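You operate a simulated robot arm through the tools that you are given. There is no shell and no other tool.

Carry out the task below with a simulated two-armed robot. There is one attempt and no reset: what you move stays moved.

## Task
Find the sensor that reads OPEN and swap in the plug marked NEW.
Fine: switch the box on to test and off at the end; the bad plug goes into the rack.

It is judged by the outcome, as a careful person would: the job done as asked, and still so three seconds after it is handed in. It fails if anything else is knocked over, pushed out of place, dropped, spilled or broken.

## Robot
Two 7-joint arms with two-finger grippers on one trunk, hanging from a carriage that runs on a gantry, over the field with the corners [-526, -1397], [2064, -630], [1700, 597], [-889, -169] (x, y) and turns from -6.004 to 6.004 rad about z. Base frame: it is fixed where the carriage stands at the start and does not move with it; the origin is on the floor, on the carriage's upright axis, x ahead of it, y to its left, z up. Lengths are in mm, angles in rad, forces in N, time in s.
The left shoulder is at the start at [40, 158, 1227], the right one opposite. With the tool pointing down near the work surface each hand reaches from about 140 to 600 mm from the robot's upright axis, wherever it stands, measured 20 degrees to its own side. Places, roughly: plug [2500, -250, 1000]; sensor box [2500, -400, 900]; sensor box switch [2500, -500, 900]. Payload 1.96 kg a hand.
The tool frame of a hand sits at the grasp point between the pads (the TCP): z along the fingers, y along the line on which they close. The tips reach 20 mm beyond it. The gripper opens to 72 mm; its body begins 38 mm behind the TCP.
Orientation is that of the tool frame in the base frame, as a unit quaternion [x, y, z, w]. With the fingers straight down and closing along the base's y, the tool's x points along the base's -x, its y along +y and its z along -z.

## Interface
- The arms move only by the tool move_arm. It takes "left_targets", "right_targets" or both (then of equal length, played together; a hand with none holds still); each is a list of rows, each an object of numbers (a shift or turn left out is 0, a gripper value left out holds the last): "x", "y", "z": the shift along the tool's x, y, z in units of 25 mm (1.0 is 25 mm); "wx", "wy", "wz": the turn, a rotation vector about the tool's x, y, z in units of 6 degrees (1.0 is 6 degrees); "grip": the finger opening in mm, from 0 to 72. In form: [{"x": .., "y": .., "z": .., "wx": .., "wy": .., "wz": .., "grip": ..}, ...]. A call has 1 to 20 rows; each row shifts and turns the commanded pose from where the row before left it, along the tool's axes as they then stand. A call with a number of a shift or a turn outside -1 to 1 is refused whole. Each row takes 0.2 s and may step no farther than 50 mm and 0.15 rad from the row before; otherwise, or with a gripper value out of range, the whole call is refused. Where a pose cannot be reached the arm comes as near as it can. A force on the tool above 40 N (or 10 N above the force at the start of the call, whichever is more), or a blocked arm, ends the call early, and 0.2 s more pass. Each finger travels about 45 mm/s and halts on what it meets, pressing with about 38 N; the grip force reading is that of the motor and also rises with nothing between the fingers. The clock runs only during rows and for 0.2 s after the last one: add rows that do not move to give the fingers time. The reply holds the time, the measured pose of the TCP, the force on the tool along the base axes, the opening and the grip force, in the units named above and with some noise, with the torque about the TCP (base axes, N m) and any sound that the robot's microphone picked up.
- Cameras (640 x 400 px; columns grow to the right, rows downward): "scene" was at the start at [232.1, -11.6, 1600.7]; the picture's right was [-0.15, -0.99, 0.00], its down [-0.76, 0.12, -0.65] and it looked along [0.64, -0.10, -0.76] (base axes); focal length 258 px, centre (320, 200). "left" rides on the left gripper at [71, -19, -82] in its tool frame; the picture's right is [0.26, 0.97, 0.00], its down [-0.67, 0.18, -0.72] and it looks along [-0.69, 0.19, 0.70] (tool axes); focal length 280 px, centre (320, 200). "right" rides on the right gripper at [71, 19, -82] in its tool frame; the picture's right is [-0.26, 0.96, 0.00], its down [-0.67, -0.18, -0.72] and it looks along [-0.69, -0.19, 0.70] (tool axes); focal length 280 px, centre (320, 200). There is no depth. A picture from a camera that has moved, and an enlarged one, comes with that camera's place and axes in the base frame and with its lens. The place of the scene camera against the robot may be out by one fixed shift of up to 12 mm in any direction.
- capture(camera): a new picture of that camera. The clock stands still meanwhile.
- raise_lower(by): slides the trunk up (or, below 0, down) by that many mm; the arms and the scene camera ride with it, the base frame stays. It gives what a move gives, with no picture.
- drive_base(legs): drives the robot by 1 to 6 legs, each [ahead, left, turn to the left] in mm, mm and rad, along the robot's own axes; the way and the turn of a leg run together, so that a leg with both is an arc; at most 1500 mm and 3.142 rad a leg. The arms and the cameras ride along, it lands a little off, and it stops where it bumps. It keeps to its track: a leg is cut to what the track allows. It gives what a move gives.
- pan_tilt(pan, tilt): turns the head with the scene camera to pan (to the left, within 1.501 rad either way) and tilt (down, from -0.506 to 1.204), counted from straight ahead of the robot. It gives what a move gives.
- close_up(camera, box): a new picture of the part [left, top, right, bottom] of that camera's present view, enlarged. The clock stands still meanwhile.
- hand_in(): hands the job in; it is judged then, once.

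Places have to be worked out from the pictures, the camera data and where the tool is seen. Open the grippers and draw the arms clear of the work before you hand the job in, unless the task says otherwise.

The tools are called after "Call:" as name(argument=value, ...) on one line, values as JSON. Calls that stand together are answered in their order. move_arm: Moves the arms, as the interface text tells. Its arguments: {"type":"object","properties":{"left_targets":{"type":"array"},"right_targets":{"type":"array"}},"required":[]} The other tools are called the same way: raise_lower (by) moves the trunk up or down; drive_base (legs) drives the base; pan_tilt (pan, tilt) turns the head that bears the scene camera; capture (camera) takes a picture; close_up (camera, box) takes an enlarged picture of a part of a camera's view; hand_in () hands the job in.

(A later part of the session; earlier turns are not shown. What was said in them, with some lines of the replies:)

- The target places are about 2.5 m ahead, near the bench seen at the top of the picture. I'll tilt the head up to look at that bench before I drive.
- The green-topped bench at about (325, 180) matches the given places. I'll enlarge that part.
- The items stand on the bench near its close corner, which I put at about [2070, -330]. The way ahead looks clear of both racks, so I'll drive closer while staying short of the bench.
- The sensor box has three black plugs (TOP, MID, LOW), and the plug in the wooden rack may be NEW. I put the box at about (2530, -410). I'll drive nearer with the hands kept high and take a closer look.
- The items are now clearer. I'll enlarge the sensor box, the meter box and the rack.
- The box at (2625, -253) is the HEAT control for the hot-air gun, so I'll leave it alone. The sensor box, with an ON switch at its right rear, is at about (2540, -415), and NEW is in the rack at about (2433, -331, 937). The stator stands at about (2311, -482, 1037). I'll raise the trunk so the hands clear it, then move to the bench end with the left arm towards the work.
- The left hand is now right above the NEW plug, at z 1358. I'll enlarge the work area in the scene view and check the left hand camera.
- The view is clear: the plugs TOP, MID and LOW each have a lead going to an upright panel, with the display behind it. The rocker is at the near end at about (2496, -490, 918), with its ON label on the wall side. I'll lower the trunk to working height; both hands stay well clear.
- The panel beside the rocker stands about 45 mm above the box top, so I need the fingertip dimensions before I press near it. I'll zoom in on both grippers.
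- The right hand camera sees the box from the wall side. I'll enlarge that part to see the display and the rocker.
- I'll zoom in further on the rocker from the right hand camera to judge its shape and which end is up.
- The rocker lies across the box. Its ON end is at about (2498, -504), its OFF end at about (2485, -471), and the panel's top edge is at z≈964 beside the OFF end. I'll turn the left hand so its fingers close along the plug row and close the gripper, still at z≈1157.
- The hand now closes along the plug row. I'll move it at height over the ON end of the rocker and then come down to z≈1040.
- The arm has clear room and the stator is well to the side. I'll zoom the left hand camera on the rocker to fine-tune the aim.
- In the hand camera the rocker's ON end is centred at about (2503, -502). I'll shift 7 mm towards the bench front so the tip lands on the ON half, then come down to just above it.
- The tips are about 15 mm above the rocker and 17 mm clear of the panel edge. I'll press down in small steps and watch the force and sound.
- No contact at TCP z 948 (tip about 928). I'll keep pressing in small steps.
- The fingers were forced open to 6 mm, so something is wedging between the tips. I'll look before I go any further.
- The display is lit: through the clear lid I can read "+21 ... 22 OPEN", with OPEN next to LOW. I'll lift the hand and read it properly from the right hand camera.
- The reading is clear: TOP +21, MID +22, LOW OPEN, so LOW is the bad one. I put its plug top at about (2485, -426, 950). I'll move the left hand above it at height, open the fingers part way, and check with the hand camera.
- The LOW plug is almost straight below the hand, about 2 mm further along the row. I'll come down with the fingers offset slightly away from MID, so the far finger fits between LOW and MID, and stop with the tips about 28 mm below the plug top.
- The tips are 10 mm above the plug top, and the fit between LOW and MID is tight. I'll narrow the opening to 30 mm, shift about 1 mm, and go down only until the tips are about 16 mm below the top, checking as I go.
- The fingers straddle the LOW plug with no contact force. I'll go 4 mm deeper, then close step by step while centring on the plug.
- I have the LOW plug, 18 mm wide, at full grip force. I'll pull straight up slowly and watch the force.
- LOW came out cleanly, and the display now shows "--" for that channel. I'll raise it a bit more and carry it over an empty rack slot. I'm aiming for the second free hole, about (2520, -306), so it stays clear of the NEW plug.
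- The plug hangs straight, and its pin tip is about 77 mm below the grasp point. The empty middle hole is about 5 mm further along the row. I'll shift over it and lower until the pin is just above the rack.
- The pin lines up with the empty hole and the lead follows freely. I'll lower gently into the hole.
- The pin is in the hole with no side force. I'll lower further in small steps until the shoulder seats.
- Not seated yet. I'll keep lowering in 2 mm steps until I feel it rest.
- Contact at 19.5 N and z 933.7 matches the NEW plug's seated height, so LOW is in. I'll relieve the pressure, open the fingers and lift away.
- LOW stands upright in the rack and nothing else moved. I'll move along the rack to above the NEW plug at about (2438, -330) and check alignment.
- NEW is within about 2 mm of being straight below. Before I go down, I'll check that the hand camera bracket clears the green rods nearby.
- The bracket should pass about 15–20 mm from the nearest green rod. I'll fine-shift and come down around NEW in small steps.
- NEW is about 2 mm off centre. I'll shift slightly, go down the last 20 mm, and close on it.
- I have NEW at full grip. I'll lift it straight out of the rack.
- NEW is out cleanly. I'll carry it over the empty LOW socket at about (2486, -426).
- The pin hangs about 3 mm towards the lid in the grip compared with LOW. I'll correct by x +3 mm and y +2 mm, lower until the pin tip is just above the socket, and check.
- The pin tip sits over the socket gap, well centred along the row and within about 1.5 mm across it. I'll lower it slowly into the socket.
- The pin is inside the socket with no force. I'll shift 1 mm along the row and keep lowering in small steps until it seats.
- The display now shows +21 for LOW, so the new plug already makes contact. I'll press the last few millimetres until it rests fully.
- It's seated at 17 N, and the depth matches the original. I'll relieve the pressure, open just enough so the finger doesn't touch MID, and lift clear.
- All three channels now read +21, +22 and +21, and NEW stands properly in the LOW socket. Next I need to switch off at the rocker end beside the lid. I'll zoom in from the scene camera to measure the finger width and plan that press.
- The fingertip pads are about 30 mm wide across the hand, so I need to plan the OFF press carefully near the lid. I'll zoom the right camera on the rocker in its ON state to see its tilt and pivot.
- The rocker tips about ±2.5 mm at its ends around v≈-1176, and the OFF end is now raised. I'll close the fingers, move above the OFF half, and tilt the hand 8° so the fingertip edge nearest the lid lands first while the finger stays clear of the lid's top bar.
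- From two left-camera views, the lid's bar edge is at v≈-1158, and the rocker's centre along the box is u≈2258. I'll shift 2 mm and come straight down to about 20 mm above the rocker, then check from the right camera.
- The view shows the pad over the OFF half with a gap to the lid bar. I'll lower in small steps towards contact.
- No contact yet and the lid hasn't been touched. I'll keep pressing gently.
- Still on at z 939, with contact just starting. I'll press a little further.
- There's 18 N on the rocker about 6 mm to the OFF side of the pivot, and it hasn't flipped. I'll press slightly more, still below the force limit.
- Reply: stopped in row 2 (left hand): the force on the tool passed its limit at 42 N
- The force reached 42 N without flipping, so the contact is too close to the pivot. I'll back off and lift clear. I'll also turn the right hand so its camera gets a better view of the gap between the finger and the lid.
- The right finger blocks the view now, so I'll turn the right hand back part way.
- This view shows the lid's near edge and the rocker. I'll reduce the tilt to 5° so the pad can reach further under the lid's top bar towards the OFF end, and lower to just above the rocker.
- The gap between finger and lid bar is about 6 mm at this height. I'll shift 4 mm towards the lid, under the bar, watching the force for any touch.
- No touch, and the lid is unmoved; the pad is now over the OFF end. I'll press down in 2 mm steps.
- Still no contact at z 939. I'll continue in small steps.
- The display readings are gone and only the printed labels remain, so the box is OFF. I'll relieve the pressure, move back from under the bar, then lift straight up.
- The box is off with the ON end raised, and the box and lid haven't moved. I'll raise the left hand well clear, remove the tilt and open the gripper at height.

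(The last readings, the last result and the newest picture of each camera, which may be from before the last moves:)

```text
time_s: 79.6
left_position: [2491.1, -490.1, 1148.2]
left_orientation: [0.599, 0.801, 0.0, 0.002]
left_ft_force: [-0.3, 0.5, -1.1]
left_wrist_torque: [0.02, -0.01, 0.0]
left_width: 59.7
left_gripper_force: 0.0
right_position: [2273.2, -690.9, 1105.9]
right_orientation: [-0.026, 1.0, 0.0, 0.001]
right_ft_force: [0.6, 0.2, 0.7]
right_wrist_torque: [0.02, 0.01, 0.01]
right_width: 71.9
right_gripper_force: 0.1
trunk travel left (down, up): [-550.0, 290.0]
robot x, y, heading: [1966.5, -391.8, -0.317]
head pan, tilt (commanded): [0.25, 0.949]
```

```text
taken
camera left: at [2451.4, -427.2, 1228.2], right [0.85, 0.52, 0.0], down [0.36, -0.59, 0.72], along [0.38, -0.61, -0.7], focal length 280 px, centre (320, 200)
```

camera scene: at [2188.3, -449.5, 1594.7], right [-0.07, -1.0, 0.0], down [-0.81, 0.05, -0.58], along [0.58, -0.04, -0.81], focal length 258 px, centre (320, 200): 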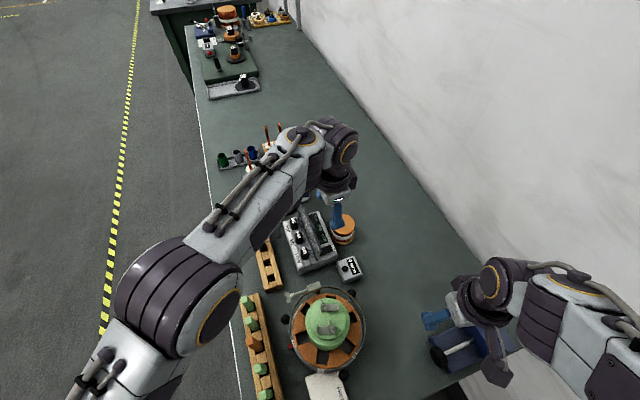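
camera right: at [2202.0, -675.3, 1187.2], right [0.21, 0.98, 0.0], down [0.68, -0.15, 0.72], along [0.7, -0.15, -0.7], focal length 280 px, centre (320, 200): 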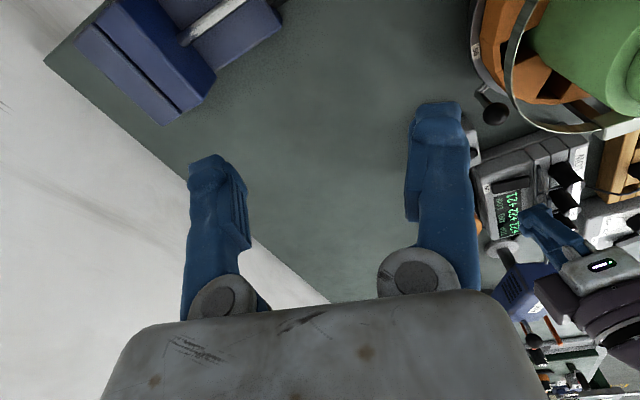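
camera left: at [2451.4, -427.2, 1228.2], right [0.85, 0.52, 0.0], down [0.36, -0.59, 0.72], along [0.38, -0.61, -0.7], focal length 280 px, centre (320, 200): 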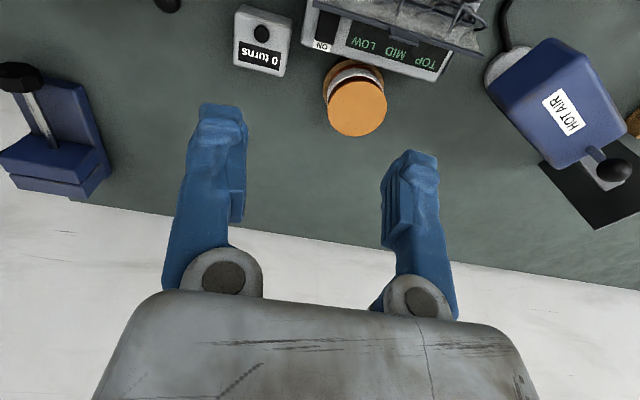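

Everything stands as it should. I'll raise the trunk and reverse my earlier path to bring both arms clear of the bench.

Call:
raise_lower(by=200)

Call:
drive_base(legs=[[0, 0, 0.318]])

Call:
drive_base(legs=[[-320, 195, 0]])

Call:
pan_tilt(pan=-0.25, tilt=0.75)

Call:
capture(camera="scene")

```text
time_s: 81.8
left_position: [2490.9, -490.8, 1347.3]
left_orientation: [0.599, 0.801, -0.001, 0.002]
left_ft_force: [0.1, -0.7, -0.7]
left_wrist_torque: [0.04, -0.02, 0.02]
left_width: 59.8
left_gripper_force: 0.0
right_position: [2272.2, -690.1, 1305.7]
right_orientation: [-0.026, 1.0, 0.0, 0.0]
right_ft_force: [0.5, 0.5, 0.5]
right_wrist_torque: [0.0, 0.0, 0.0]
right_width: 72.1
right_gripper_force: 0.0
trunk travel left (down, up): [-750.0, 90.0]
robot x, y, heading: [1965.0, -395.8, -0.315]
head pan, tilt (commanded): [0.25, 0.949]
```

```text
time_s: 83.2
left_position: [2493.8, -320.4, 1348.6]
left_orientation: [0.464, 0.886, 0.001, 0.003]
left_ft_force: [-0.4, 0.1, -1.1]
left_wrist_torque: [-0.01, 0.02, 0.0]
left_width: 59.7
left_gripper_force: 0.0
right_position: [2351.3, -578.9, 1306.2]
right_orientation: [-0.185, 0.983, 0.0, 0.0]
right_ft_force: [-0.9, -0.6, -0.3]
right_wrist_torque: [-0.02, 0.04, -0.01]
right_width: 71.9
right_gripper_force: 0.1
trunk travel left (down, up): [-750.0, 90.0]
robot x, y, heading: [1969.6, -396.6, 0.003]
head pan, tilt (commanded): [0.25, 0.949]
```

```text
time_s: 85.6
left_position: [2177.2, -130.8, 1347.6]
left_orientation: [0.466, 0.885, -0.001, 0.002]
left_ft_force: [-0.3, 0.5, -0.8]
left_wrist_torque: [-0.03, 0.03, -0.01]
left_width: 60.0
left_gripper_force: 0.0
right_position: [2032.9, -387.5, 1305.4]
right_orientation: [-0.182, 0.983, 0.0, 0.0]
right_ft_force: [-0.6, -0.4, 0.3]
right_wrist_torque: [-0.02, -0.02, 0.03]
right_width: 72.0
right_gripper_force: 0.0
trunk travel left (down, up): [-750.0, 90.0]
robot x, y, heading: [1651.2, -202.8, -0.002]
head pan, tilt (commanded): [0.25, 0.949]
```

```text
time_s: 86.5
left_position: [2178.6, -130.3, 1348.1]
left_orientation: [0.467, 0.885, 0.0, 0.001]
left_ft_force: [0.3, 0.8, -0.1]
left_wrist_torque: [-0.01, 0.01, -0.01]
left_width: 60.0
left_gripper_force: 0.0
right_position: [2032.5, -387.2, 1305.3]
right_orientation: [-0.181, 0.983, 0.001, 0.0]
right_ft_force: [0.5, 0.5, -0.3]
right_wrist_torque: [0.01, 0.0, -0.01]
right_width: 71.9
right_gripper_force: 0.0
trunk travel left (down, up): [-750.0, 90.0]
robot x, y, heading: [1650.8, -201.6, 0.0]
head pan, tilt (commanded): [-0.25, 0.75]
```

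```text
taken
camera scene: at [1887.4, -221.4, 1810.2], right [-0.25, -0.97, 0.0], down [-0.66, 0.17, -0.73], along [0.71, -0.18, -0.68], focal length 258 px, centre (320, 200)
```

scene: 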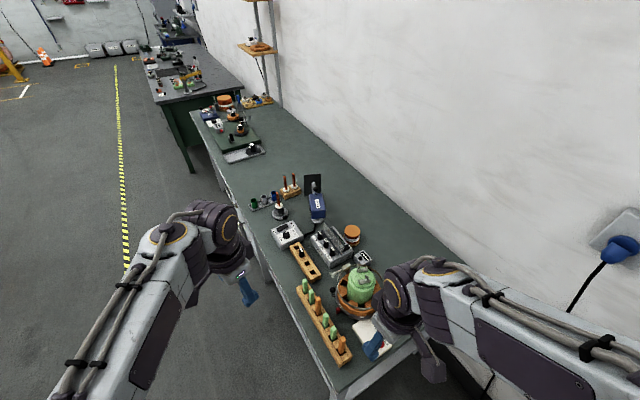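

Both arms are clear. I'll take a last close look at the work area before handing in.

Call:
close_up(camera="scene", box=[280, 210, 380, 290])

Call:
close_up(camera="scene", box=[240, 160, 440, 380])

```text
5.00 times, centred on (330, 250) of scene
camera zoom: at [1887.4, -221.4, 1810.2], right [-0.25, -0.97, 0.0], down [-0.66, 0.17, -0.73], along [0.71, -0.18, -0.68], focal length 1291 px, centre (270, -50)
```

zoom: 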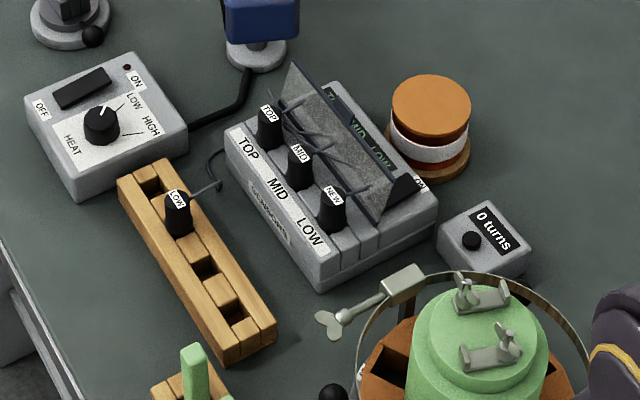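

```text
1.82 times, centred on (340, 270) of scene
camera zoom: at [1887.4, -221.4, 1810.2], right [-0.25, -0.97, 0.0], down [-0.66, 0.17, -0.73], along [0.71, -0.18, -0.68], focal length 470 px, centre (284, 73)
```

zoom: 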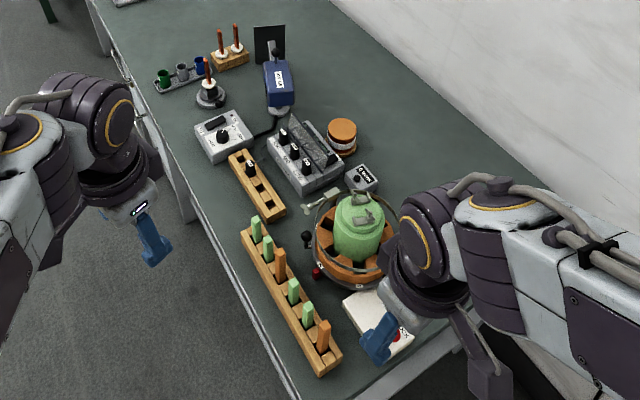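

NEW is in the LOW socket, the bad LOW plug is in the rack, and the box is off. The neighbouring items are in place, both grippers are open and both arms are clear, so I'm handing in.

Call:
hand_in()

```text
The job is handed in.
```

The swap is done and handed in. The LOW sensor was the one reading OPEN, and the plug marked NEW now sits in its socket.

- **Fault:** with the box on, TOP read +21, MID read +22 and LOW read OPEN.
- **Swap:** the bad LOW plug is upright in one of the free holes in the wooden rack. NEW is fully seated in the LOW socket.
- **Check:** with NEW in place the three sensors read +21, +22 and +21.
- **Switch-off:** the box is off and its readings are blank. My first try at the OFF end of the switch hit the 42 N force limit without flipping it. The second try, placed nearer the end, worked.

In the last picture the box, its lid and everything around it looked upright and in place. Both grippers are open and both arms are clear of the bench.
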